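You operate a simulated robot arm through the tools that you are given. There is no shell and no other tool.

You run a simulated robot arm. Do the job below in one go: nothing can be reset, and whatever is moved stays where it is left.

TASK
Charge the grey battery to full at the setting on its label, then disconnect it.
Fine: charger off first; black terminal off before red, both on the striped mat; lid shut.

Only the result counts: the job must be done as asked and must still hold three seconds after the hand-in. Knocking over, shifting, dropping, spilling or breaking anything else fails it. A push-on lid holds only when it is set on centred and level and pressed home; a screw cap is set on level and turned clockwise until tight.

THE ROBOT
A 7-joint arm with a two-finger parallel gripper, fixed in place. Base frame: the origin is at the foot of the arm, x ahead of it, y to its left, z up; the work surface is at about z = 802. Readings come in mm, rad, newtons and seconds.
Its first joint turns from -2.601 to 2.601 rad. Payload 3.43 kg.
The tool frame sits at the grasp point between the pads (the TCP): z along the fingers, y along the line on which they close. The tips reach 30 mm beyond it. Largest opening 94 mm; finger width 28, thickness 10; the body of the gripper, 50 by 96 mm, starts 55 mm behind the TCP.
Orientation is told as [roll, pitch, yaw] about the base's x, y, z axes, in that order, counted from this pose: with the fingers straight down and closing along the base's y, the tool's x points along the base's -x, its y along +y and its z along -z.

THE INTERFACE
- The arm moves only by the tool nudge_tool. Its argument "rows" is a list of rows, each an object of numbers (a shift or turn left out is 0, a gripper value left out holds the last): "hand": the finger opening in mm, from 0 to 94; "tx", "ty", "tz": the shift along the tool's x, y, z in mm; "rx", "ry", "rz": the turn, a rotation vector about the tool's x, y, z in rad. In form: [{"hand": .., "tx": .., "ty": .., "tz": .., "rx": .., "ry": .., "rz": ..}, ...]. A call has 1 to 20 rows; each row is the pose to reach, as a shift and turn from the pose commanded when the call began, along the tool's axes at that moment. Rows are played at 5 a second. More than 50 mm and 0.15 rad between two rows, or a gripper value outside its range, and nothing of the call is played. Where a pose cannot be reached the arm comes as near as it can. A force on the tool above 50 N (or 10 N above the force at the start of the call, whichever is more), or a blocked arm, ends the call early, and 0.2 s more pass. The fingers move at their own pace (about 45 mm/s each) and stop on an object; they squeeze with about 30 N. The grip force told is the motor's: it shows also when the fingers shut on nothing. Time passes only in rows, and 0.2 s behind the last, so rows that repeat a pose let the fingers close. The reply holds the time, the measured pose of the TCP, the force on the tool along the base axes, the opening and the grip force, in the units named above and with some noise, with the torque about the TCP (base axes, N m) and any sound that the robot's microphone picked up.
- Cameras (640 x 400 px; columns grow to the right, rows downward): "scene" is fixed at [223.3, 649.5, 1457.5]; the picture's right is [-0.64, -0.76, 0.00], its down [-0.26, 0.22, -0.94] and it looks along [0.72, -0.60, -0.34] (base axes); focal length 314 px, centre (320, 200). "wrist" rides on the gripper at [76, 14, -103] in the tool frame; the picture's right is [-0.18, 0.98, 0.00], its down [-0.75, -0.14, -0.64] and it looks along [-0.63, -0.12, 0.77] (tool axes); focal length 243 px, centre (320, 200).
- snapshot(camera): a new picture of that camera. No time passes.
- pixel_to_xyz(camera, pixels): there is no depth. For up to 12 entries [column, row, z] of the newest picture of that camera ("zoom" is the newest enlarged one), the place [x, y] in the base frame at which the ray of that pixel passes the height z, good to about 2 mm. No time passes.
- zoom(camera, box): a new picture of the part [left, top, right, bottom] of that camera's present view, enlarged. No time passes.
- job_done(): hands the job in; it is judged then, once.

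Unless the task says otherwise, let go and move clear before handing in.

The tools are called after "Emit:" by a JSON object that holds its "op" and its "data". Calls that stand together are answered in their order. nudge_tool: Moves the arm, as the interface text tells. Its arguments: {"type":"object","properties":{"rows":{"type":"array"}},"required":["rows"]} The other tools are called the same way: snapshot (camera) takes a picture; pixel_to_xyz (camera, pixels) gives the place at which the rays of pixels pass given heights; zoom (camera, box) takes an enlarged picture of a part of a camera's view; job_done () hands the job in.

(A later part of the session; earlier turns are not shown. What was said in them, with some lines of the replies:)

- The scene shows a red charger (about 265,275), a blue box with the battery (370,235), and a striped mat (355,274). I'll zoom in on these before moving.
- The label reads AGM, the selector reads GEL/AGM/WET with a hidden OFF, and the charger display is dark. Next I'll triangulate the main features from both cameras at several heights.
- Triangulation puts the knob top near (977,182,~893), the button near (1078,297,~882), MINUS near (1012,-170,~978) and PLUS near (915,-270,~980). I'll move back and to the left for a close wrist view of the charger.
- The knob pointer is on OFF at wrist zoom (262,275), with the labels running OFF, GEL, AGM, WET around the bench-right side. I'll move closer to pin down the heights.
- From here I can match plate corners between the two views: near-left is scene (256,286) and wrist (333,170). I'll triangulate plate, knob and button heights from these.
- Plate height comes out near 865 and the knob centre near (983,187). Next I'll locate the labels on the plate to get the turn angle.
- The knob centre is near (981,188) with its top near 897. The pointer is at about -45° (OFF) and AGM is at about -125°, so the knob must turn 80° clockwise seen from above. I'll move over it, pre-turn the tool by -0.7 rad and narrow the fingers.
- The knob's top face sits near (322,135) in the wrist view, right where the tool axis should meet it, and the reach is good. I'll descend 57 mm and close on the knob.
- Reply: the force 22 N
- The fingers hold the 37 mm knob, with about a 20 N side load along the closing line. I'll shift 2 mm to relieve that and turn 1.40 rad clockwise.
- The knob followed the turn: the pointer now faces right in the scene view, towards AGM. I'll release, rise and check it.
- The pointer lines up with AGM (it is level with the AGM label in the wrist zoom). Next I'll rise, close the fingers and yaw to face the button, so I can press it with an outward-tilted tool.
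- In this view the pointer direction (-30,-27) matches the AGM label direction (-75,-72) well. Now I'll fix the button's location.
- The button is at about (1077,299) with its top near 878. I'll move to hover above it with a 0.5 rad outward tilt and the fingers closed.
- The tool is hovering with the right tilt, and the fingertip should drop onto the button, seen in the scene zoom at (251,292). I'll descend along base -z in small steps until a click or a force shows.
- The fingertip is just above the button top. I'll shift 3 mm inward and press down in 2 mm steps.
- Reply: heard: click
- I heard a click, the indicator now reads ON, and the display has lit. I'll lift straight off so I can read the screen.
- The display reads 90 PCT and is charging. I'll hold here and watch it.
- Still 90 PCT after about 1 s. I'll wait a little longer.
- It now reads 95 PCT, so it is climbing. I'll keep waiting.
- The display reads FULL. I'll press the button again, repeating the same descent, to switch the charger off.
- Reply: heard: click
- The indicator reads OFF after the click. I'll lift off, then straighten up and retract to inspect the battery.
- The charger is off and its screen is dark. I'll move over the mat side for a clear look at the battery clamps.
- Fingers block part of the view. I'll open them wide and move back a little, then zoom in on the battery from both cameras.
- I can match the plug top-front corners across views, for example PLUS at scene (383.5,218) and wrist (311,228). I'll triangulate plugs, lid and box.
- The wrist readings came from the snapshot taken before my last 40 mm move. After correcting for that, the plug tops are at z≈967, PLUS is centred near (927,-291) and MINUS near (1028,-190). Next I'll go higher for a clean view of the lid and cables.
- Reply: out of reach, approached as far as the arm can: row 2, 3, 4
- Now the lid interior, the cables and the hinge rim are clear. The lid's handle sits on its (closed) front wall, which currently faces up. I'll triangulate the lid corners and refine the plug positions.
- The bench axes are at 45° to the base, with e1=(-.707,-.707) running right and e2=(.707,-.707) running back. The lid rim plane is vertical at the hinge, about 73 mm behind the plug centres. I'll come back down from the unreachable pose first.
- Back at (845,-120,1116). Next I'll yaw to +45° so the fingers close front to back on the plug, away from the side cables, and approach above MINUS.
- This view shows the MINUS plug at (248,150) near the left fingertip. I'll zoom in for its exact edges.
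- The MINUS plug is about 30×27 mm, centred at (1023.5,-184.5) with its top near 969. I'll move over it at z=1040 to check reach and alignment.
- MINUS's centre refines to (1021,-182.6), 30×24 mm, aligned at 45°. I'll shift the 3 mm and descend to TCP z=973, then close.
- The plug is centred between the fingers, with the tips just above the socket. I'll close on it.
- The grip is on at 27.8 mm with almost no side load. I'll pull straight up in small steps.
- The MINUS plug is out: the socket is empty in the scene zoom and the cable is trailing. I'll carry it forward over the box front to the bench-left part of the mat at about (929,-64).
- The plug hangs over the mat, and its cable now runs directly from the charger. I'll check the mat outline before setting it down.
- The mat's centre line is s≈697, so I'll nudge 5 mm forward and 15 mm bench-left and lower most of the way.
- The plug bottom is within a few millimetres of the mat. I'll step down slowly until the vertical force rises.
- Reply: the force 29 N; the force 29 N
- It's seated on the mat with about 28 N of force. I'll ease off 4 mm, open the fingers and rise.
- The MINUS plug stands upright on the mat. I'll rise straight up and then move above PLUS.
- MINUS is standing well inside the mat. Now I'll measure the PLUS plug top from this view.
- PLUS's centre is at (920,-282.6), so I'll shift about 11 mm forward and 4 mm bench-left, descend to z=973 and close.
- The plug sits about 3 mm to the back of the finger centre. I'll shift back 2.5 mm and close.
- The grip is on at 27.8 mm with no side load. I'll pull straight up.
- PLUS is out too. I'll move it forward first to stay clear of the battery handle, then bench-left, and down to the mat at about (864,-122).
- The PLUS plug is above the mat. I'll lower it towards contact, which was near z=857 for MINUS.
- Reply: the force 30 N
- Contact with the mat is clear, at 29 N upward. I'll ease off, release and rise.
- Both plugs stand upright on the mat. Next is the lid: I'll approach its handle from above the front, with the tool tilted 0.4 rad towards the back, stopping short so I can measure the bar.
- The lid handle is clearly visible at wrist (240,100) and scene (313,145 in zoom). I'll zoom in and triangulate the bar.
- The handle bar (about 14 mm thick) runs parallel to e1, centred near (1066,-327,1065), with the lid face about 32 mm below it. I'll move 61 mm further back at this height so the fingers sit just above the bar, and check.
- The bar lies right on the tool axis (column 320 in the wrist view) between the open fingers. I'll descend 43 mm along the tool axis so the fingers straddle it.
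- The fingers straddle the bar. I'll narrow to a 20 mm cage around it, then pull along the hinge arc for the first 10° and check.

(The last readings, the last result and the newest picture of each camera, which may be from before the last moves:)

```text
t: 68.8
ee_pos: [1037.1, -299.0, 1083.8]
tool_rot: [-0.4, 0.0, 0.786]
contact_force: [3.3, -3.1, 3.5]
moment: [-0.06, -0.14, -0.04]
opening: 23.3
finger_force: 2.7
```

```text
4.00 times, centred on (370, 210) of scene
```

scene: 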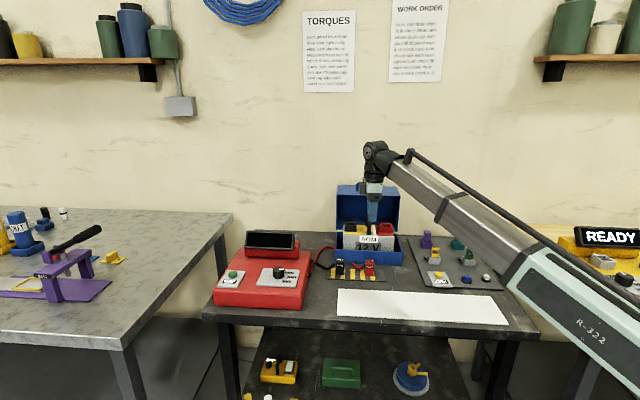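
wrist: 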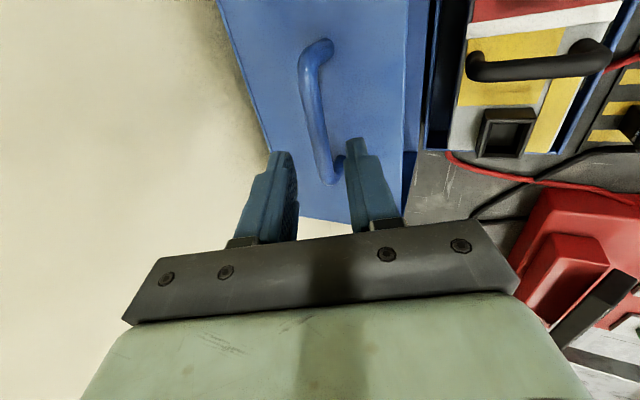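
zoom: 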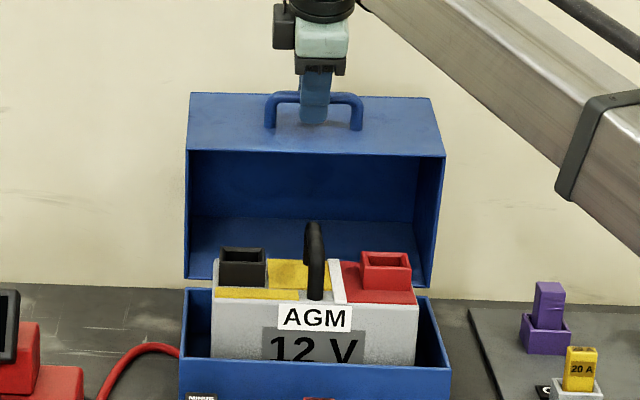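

The lid is following with only about 5 N of force. I'll continue along the arc to 35°.

Emit:
{"op": "nudge_tool", "data": {"rows": [{"ty": 8.2, "tz": -3.9}, {"ty": 16.4, "tz": -7.6}, {"ty": 24.9, "tz": -10.8}, {"ty": 33.4, "tz": -13.7}, {"ty": 42, "tz": -16}, {"ty": 50.7, "tz": -18.2}, {"ty": 59.6, "tz": -19.8}, {"ty": 68.5, "tz": -21.2}, {"ty": 77.5, "tz": -22.1}, {"ty": 86.4, "tz": -22.7}]}}

Emit:
{"op": "zoom", "data": {"camera": "wrist", "box": [200, 50, 440, 220]}}

Emit:
{"op": "zoom", "data": {"camera": "scene", "box": [310, 160, 430, 260]}}

```text
t: 71.0
ee_pos: [974.1, -237.4, 1071.6]
tool_rot: [-0.399, 0.001, 0.786]
contact_force: [1.1, -2.4, 3.3]
moment: [-0.04, -0.04, 0.0]
opening: 21.8
finger_force: 1.6
```

```text
2.35 times, centred on (320, 135) of wrist
```

zoom: 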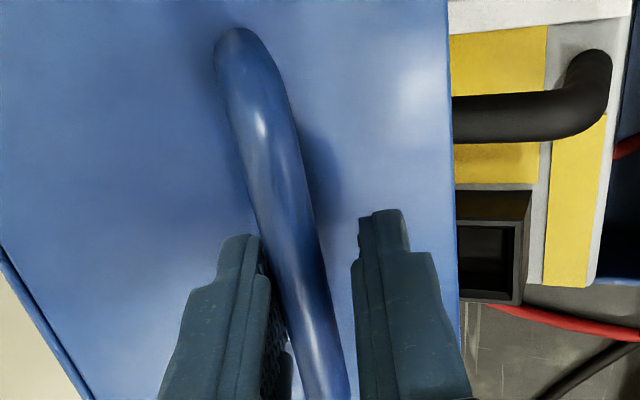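

```text
4.00 times, centred on (370, 210) of scene
```

zoom: 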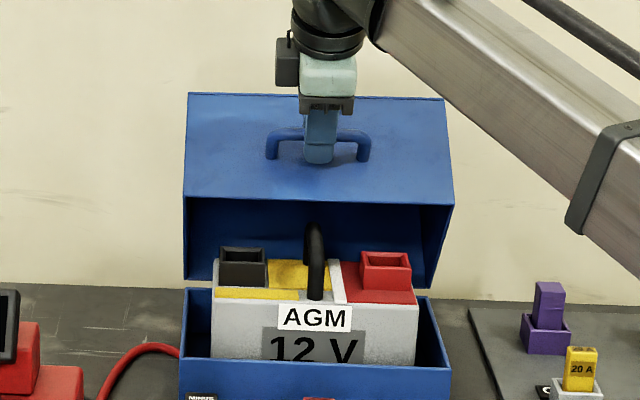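

It's still moving smoothly. Next I'll continue to about 60°.

Emit:
{"op": "nudge_tool", "data": {"rows": [{"ty": 9, "tz": -0.2}, {"ty": 18, "tz": 0}, {"ty": 27, "tz": 0.7}, {"ty": 36, "tz": 1.7}, {"ty": 45, "tz": 3.2}, {"ty": 53.7, "tz": 4.9}, {"ty": 62.4, "tz": 7.2}, {"ty": 71, "tz": 9.7}, {"ty": 79.5, "tz": 12.7}, {"ty": 87.9, "tz": 15.9}]}}

Emit:
{"op": "zoom", "data": {"camera": "wrist", "box": [200, 50, 440, 220]}}

Emit:
{"op": "zoom", "data": {"camera": "scene", "box": [310, 180, 430, 290]}}

```text
t: 73.2
ee_pos: [923.2, -183.8, 1023.6]
tool_rot: [-0.4, -0.001, 0.785]
contact_force: [0.3, -1.6, -0.4]
moment: [-0.07, -0.02, 0.01]
opening: 20.7
finger_force: 0.8
```

```text
2.35 times, centred on (320, 135) of wrist
```

zoom: 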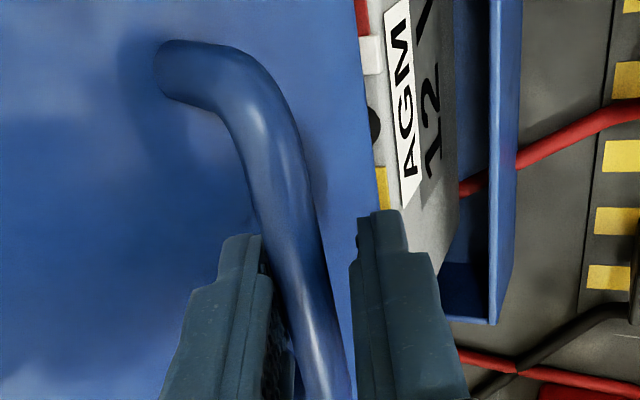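

```text
3.64 times, centred on (370, 235) of scene
```

zoom: 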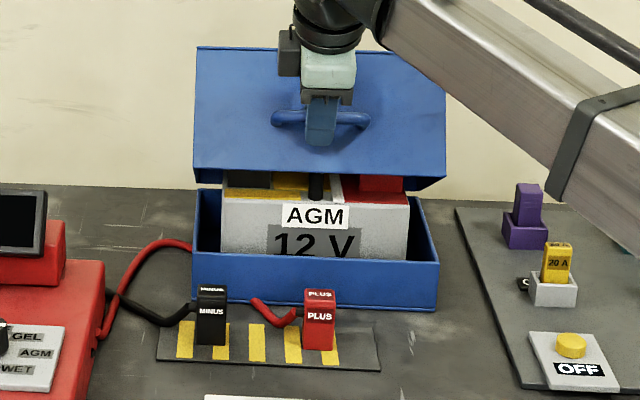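

The lid is about two-thirds closed, with low force and the plugs clear. I'll continue to about 80°.

Emit:
{"op": "nudge_tool", "data": {"rows": [{"ty": 8.2, "tz": 3.8}, {"ty": 16.3, "tz": 7.7}, {"ty": 24.1, "tz": 12.2}, {"ty": 31.9, "tz": 16.8}, {"ty": 39.3, "tz": 22}, {"ty": 46.6, "tz": 27.2}, {"ty": 53.4, "tz": 33}, {"ty": 60.2, "tz": 38.8}, {"ty": 60.2, "tz": 38.8}]}}

Emit:
{"op": "zoom", "data": {"camera": "wrist", "box": [200, 50, 440, 220]}}

Emit:
{"op": "zoom", "data": {"camera": "scene", "box": [310, 180, 430, 290]}}

```text
t: 75.2
ee_pos: [894.9, -155.3, 962.9]
tool_rot: [-0.399, 0.0, 0.785]
contact_force: [0.6, -0.9, -0.1]
moment: [-0.03, 0.05, 0.02]
opening: 20.7
finger_force: 0.6
```

```text
2.35 times, centred on (320, 135) of wrist
```

zoom: 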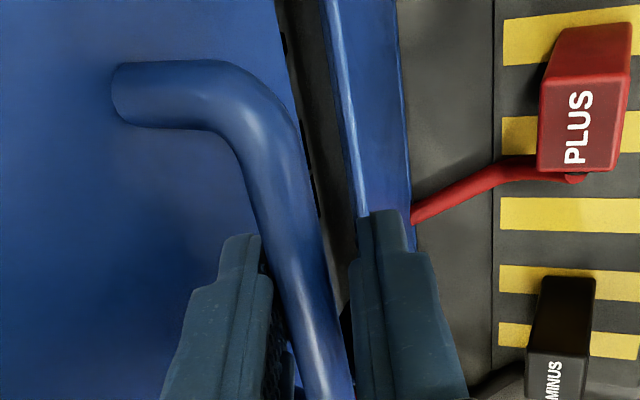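

```text
3.64 times, centred on (370, 235) of scene
```

zoom: 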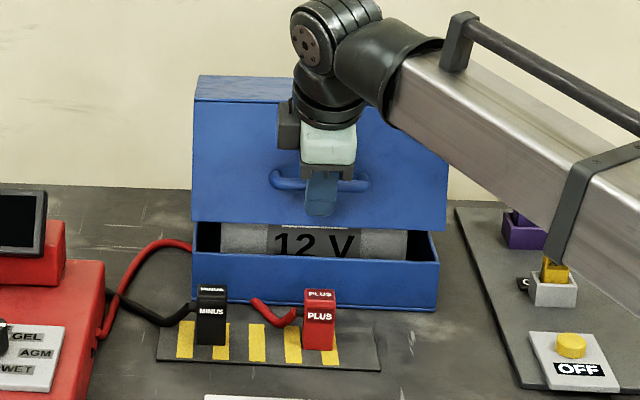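

About 12° remain, with a gap of roughly 35 mm at the front rim. I'll continue the arc towards closed, watching the force.

Emit:
{"op": "nudge_tool", "data": {"rows": [{"ty": 6.4, "tz": 6.4}, {"ty": 12.8, "tz": 12.9}, {"ty": 17, "tz": 18}, {"ty": 21, "tz": 22.5}, {"ty": 21, "tz": 22.5}]}}

Emit:
{"op": "zoom", "data": {"camera": "wrist", "box": [200, 50, 440, 220]}}

Emit:
{"op": "zoom", "data": {"camera": "scene", "box": [310, 180, 430, 290]}}

```text
t: 76.4
ee_pos: [886.5, -146.5, 935.3]
tool_rot: [-0.4, 0.0, 0.786]
contact_force: [0.2, -0.6, 0.4]
moment: [0.01, 0.0, 0.0]
opening: 20.1
finger_force: 0.4
```

```text
2.35 times, centred on (320, 135) of wrist
```

zoom: 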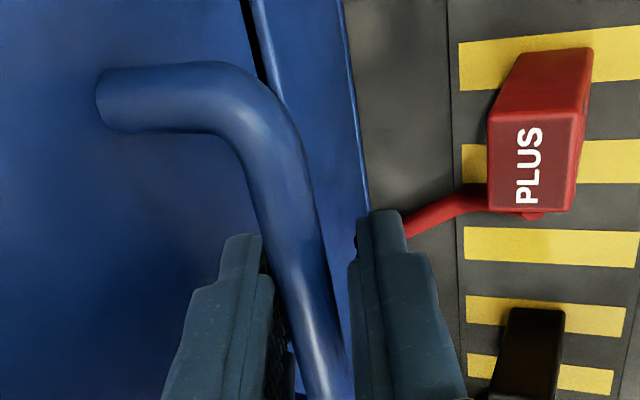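

```text
3.64 times, centred on (370, 235) of scene
```

zoom: 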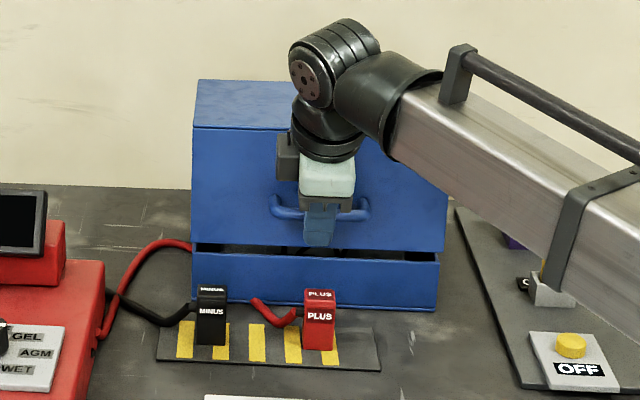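

There is only about an 8 mm gap left at the front. I'll continue the last few degrees.

Emit:
{"op": "nudge_tool", "data": {"rows": [{"ty": 3, "tz": 3.5}, {"ty": 5.5, "tz": 7}, {"ty": 7.5, "tz": 9.8}, {"ty": 9, "tz": 11.5}, {"ty": 9, "tz": 11.5}]}}

Emit:
{"op": "zoom", "data": {"camera": "wrist", "box": [200, 50, 440, 220]}}

Emit:
{"op": "zoom", "data": {"camera": "scene", "box": [325, 220, 405, 280]}}

```text
t: 77.6
ee_pos: [884.7, -144.3, 922.0]
tool_rot: [-0.401, -0.001, 0.785]
contact_force: [-0.5, -2.1, 5.0]
moment: [-0.06, 0.03, 0.0]
opening: 21.8
finger_force: 1.6
```

```text
2.35 times, centred on (320, 135) of wrist
```

zoom: 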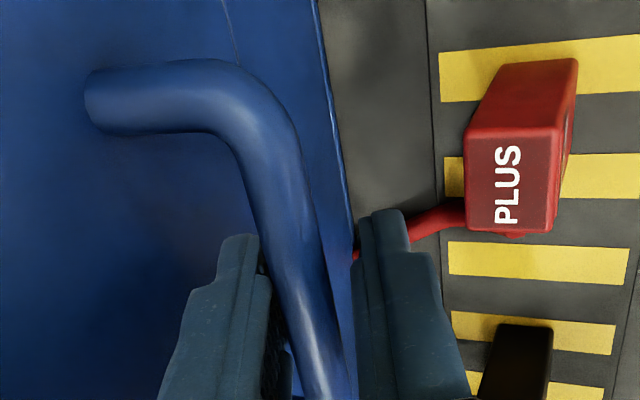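

```text
6.67 times, centred on (365, 250) of scene
```

zoom: 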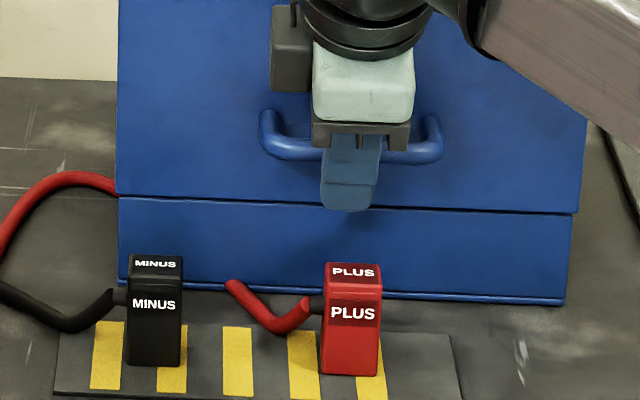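

The lid seam is closed all along the front. I'll open slightly to free the bar and withdraw along the tool axis.

Emit:
{"op": "nudge_tool", "data": {"rows": [{"hand": 28}, {"hand": 28}, {"tz": -10}, {"tz": -22}, {"tz": -36}, {"tz": -55}, {"tz": -80}, {"tz": -105}]}}

Emit:
{"op": "snapshot", "data": {"camera": "wrist"}}

Emit:
{"op": "zoom", "data": {"camera": "scene", "box": [310, 180, 430, 290]}}

```text
t: 79.4
ee_pos: [854.9, -113.5, 1017.0]
tool_rot: [-0.4, 0.0, 0.786]
contact_force: [0.0, 0.4, 0.1]
moment: [0.01, 0.02, -0.01]
opening: 28.1
finger_force: 0.1
```

```text
taken
```

wrist: 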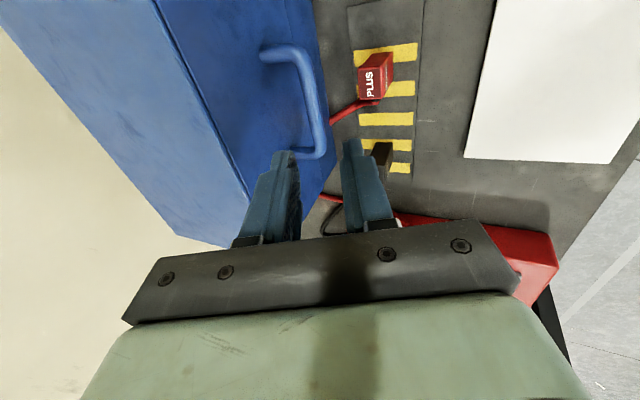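

```text
3.64 times, centred on (370, 235) of scene
```

zoom: 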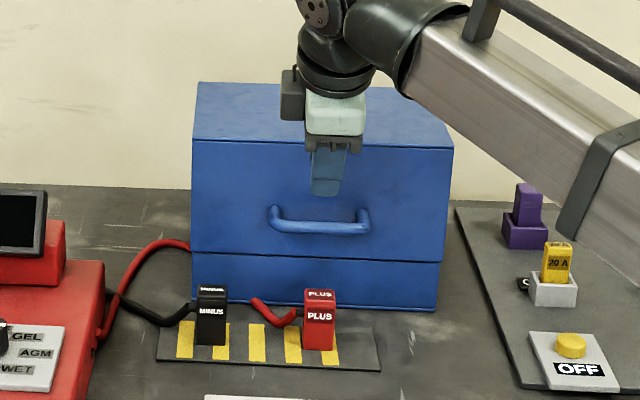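

The hand is clear and the lid looks shut. I'll zoom on the seam to check for any remaining gap.

Emit:
{"op": "zoom", "data": {"camera": "scene", "box": [355, 235, 400, 270]}}

Emit:
{"op": "zoom", "data": {"camera": "scene", "box": [325, 235, 370, 270]}}

Emit:
{"op": "zoom", "data": {"camera": "scene", "box": [320, 255, 400, 300]}}

```text
11.43 times, centred on (378, 252) of scene
```

zoom: 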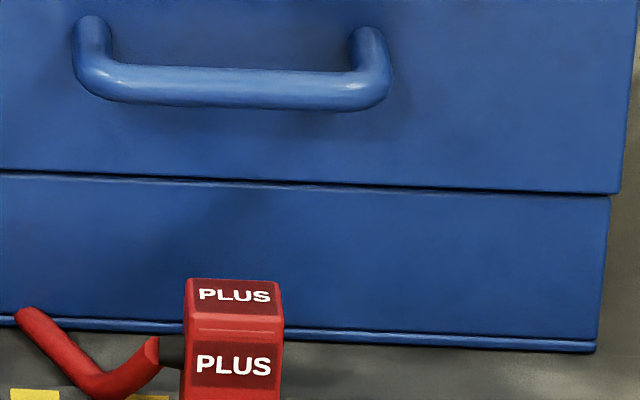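

```text
11.43 times, centred on (348, 252) of scene
```

zoom: 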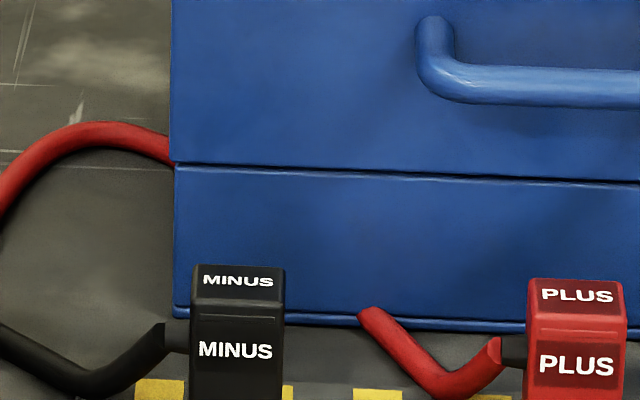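

```text
8.00 times, centred on (360, 278) of scene
```

zoom: 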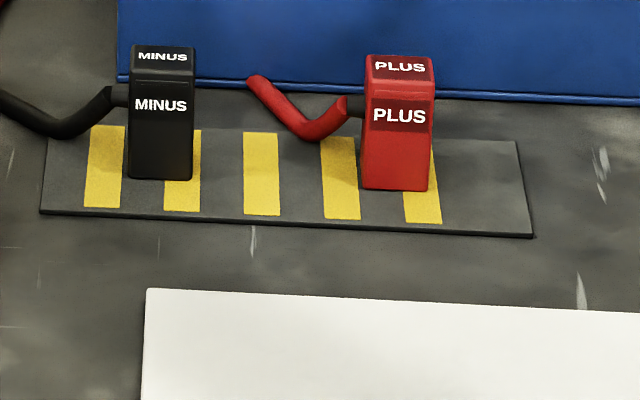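

There's only a hairline seam, and both plugs are standing inside the mat. To be sure the lid is fully home, I'll press gently on its top front with closed fingers, starting by moving above it.

Emit:
{"op": "nudge_tool", "data": {"rows": [{"hand": 0, "ty": -7, "tz": -16}, {"ty": -13.6, "tz": -32.2}, {"ty": -40, "tz": -21}, {"ty": -75, "tz": -6}, {"ty": -110.3, "tz": 8.6}, {"ty": -110.3, "tz": 8.6}]}}

Emit:
{"op": "snapshot", "data": {"camera": "wrist"}}

Emit:
{"op": "zoom", "data": {"camera": "scene", "box": [310, 180, 430, 290]}}

```text
t: 80.8
ee_pos: [927.5, -186.7, 1051.6]
tool_rot: [-0.4, 0.001, 0.784]
contact_force: [-0.4, 0.1, -0.1]
moment: [-0.02, -0.01, 0.03]
opening: 0.0
finger_force: 30.3
```

```text
taken
```

wrist: 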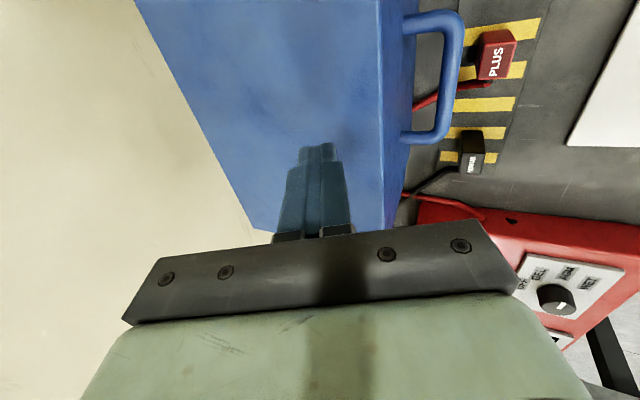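

```text
3.64 times, centred on (370, 235) of scene
```

zoom: 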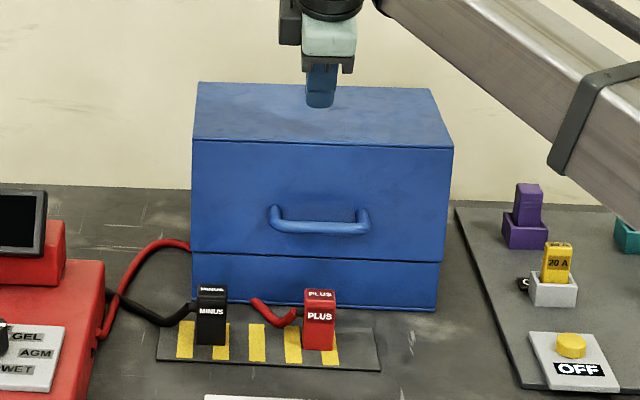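

The fingertip is above the lid top. I'll descend slowly, watching the force.

Emit:
{"op": "nudge_tool", "data": {"rows": [{"ty": 3.9, "tz": 9.2}, {"ty": 7.8, "tz": 18.4}, {"ty": 9.7, "tz": 23}, {"ty": 10.9, "tz": 25.8}, {"ty": 12.1, "tz": 28.6}]}}

Emit:
{"op": "zoom", "data": {"camera": "scene", "box": [330, 180, 410, 240]}}

```text
t: 82.0
ee_pos: [928.2, -188.3, 1025.5]
tool_rot: [-0.408, -0.005, 0.785]
contact_force: [1.5, 3.2, 48.2]
moment: [-0.06, -0.11, -0.01]
opening: 0.0
finger_force: 29.9
```

```text
6.67 times, centred on (370, 210) of scene
```

zoom: 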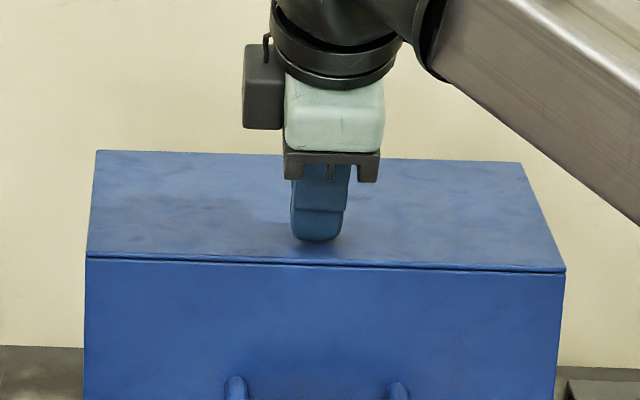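

The lid resists firmly at 48 N, so it is fully home. I'll lift off and move clear.

Emit:
{"op": "nudge_tool", "data": {"rows": [{"ty": -3.9, "tz": -9.2}, {"ty": -9.7, "tz": -23}, {"ty": -19.4, "tz": -46}, {"ty": -31, "tz": -73.7}, {"ty": -15, "tz": -80}, {"ty": 15, "tz": -93}, {"ty": 45, "tz": -105}, {"ty": 45, "tz": -105}]}}

Emit:
{"op": "snapshot", "data": {"camera": "scene"}}

Emit:
{"op": "zoom", "data": {"camera": "scene", "box": [310, 180, 430, 290]}}

Emit:
{"op": "zoom", "data": {"camera": "scene", "box": [200, 220, 320, 310]}}

```text
t: 83.8
ee_pos: [870.8, -131.7, 1102.0]
tool_rot: [-0.4, 0.001, 0.784]
contact_force: [0.1, 0.4, 0.3]
moment: [0.01, -0.01, 0.02]
opening: 0.0
finger_force: 29.9
```

```text
taken
```

scene: 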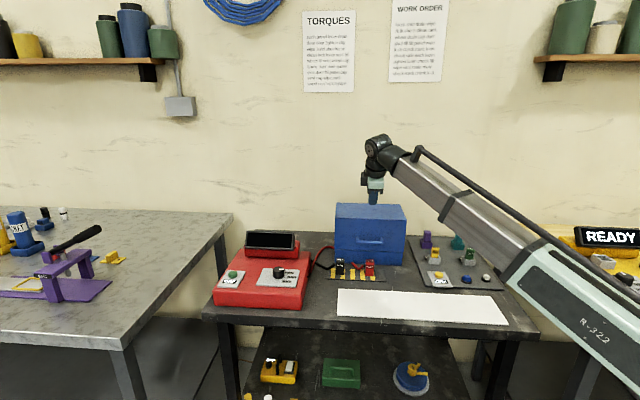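

```text
3.64 times, centred on (370, 235) of scene
```

zoom: 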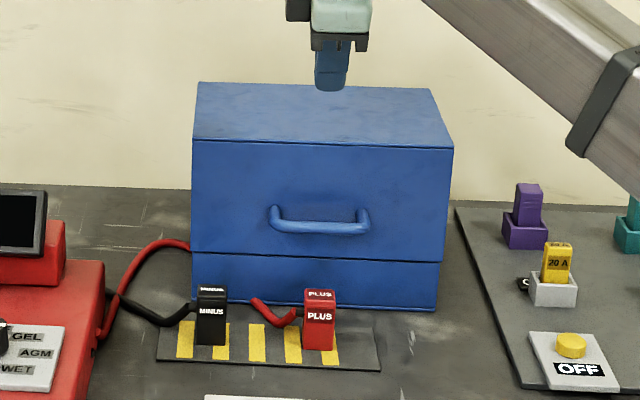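

```text
4.44 times, centred on (260, 265) of scene
```

zoom: 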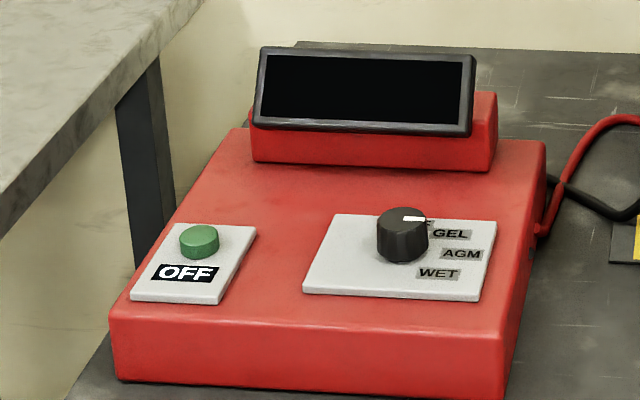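

The final pictures show the charger OFF with its screen dark and the knob still on AGM. Both plugs stand on the striped mat, the lid is shut with its seam closed at about zoom (320,257), and the arm is clear. Handing in.

Emit:
{"op": "job_done", "data": {}}

```text
The job is handed in.
```

The job is handed in. The grey battery was charged to FULL on AGM, the setting on its label, and is now disconnected; the judge's result hasn't come back.

- **Charging:** I turned the selector from OFF to AGM and pressed the green button. The display showed 90, then 95 PCT, then FULL.
- **Charger off:** I pressed the button again before touching the terminals. It reads OFF and the screen is dark. The selector knob is still on AGM.
- **Terminals:** I took the black (MINUS) plug off first, then the red (PLUS). Both stand upright on the striped mat.
- **Lid:** I closed it by its handle and pressed the top, which pushed back firmly at about 48 N. The seam is closed all along the front.

The arm is clear of everything, and nothing else looked moved in the last pictures.
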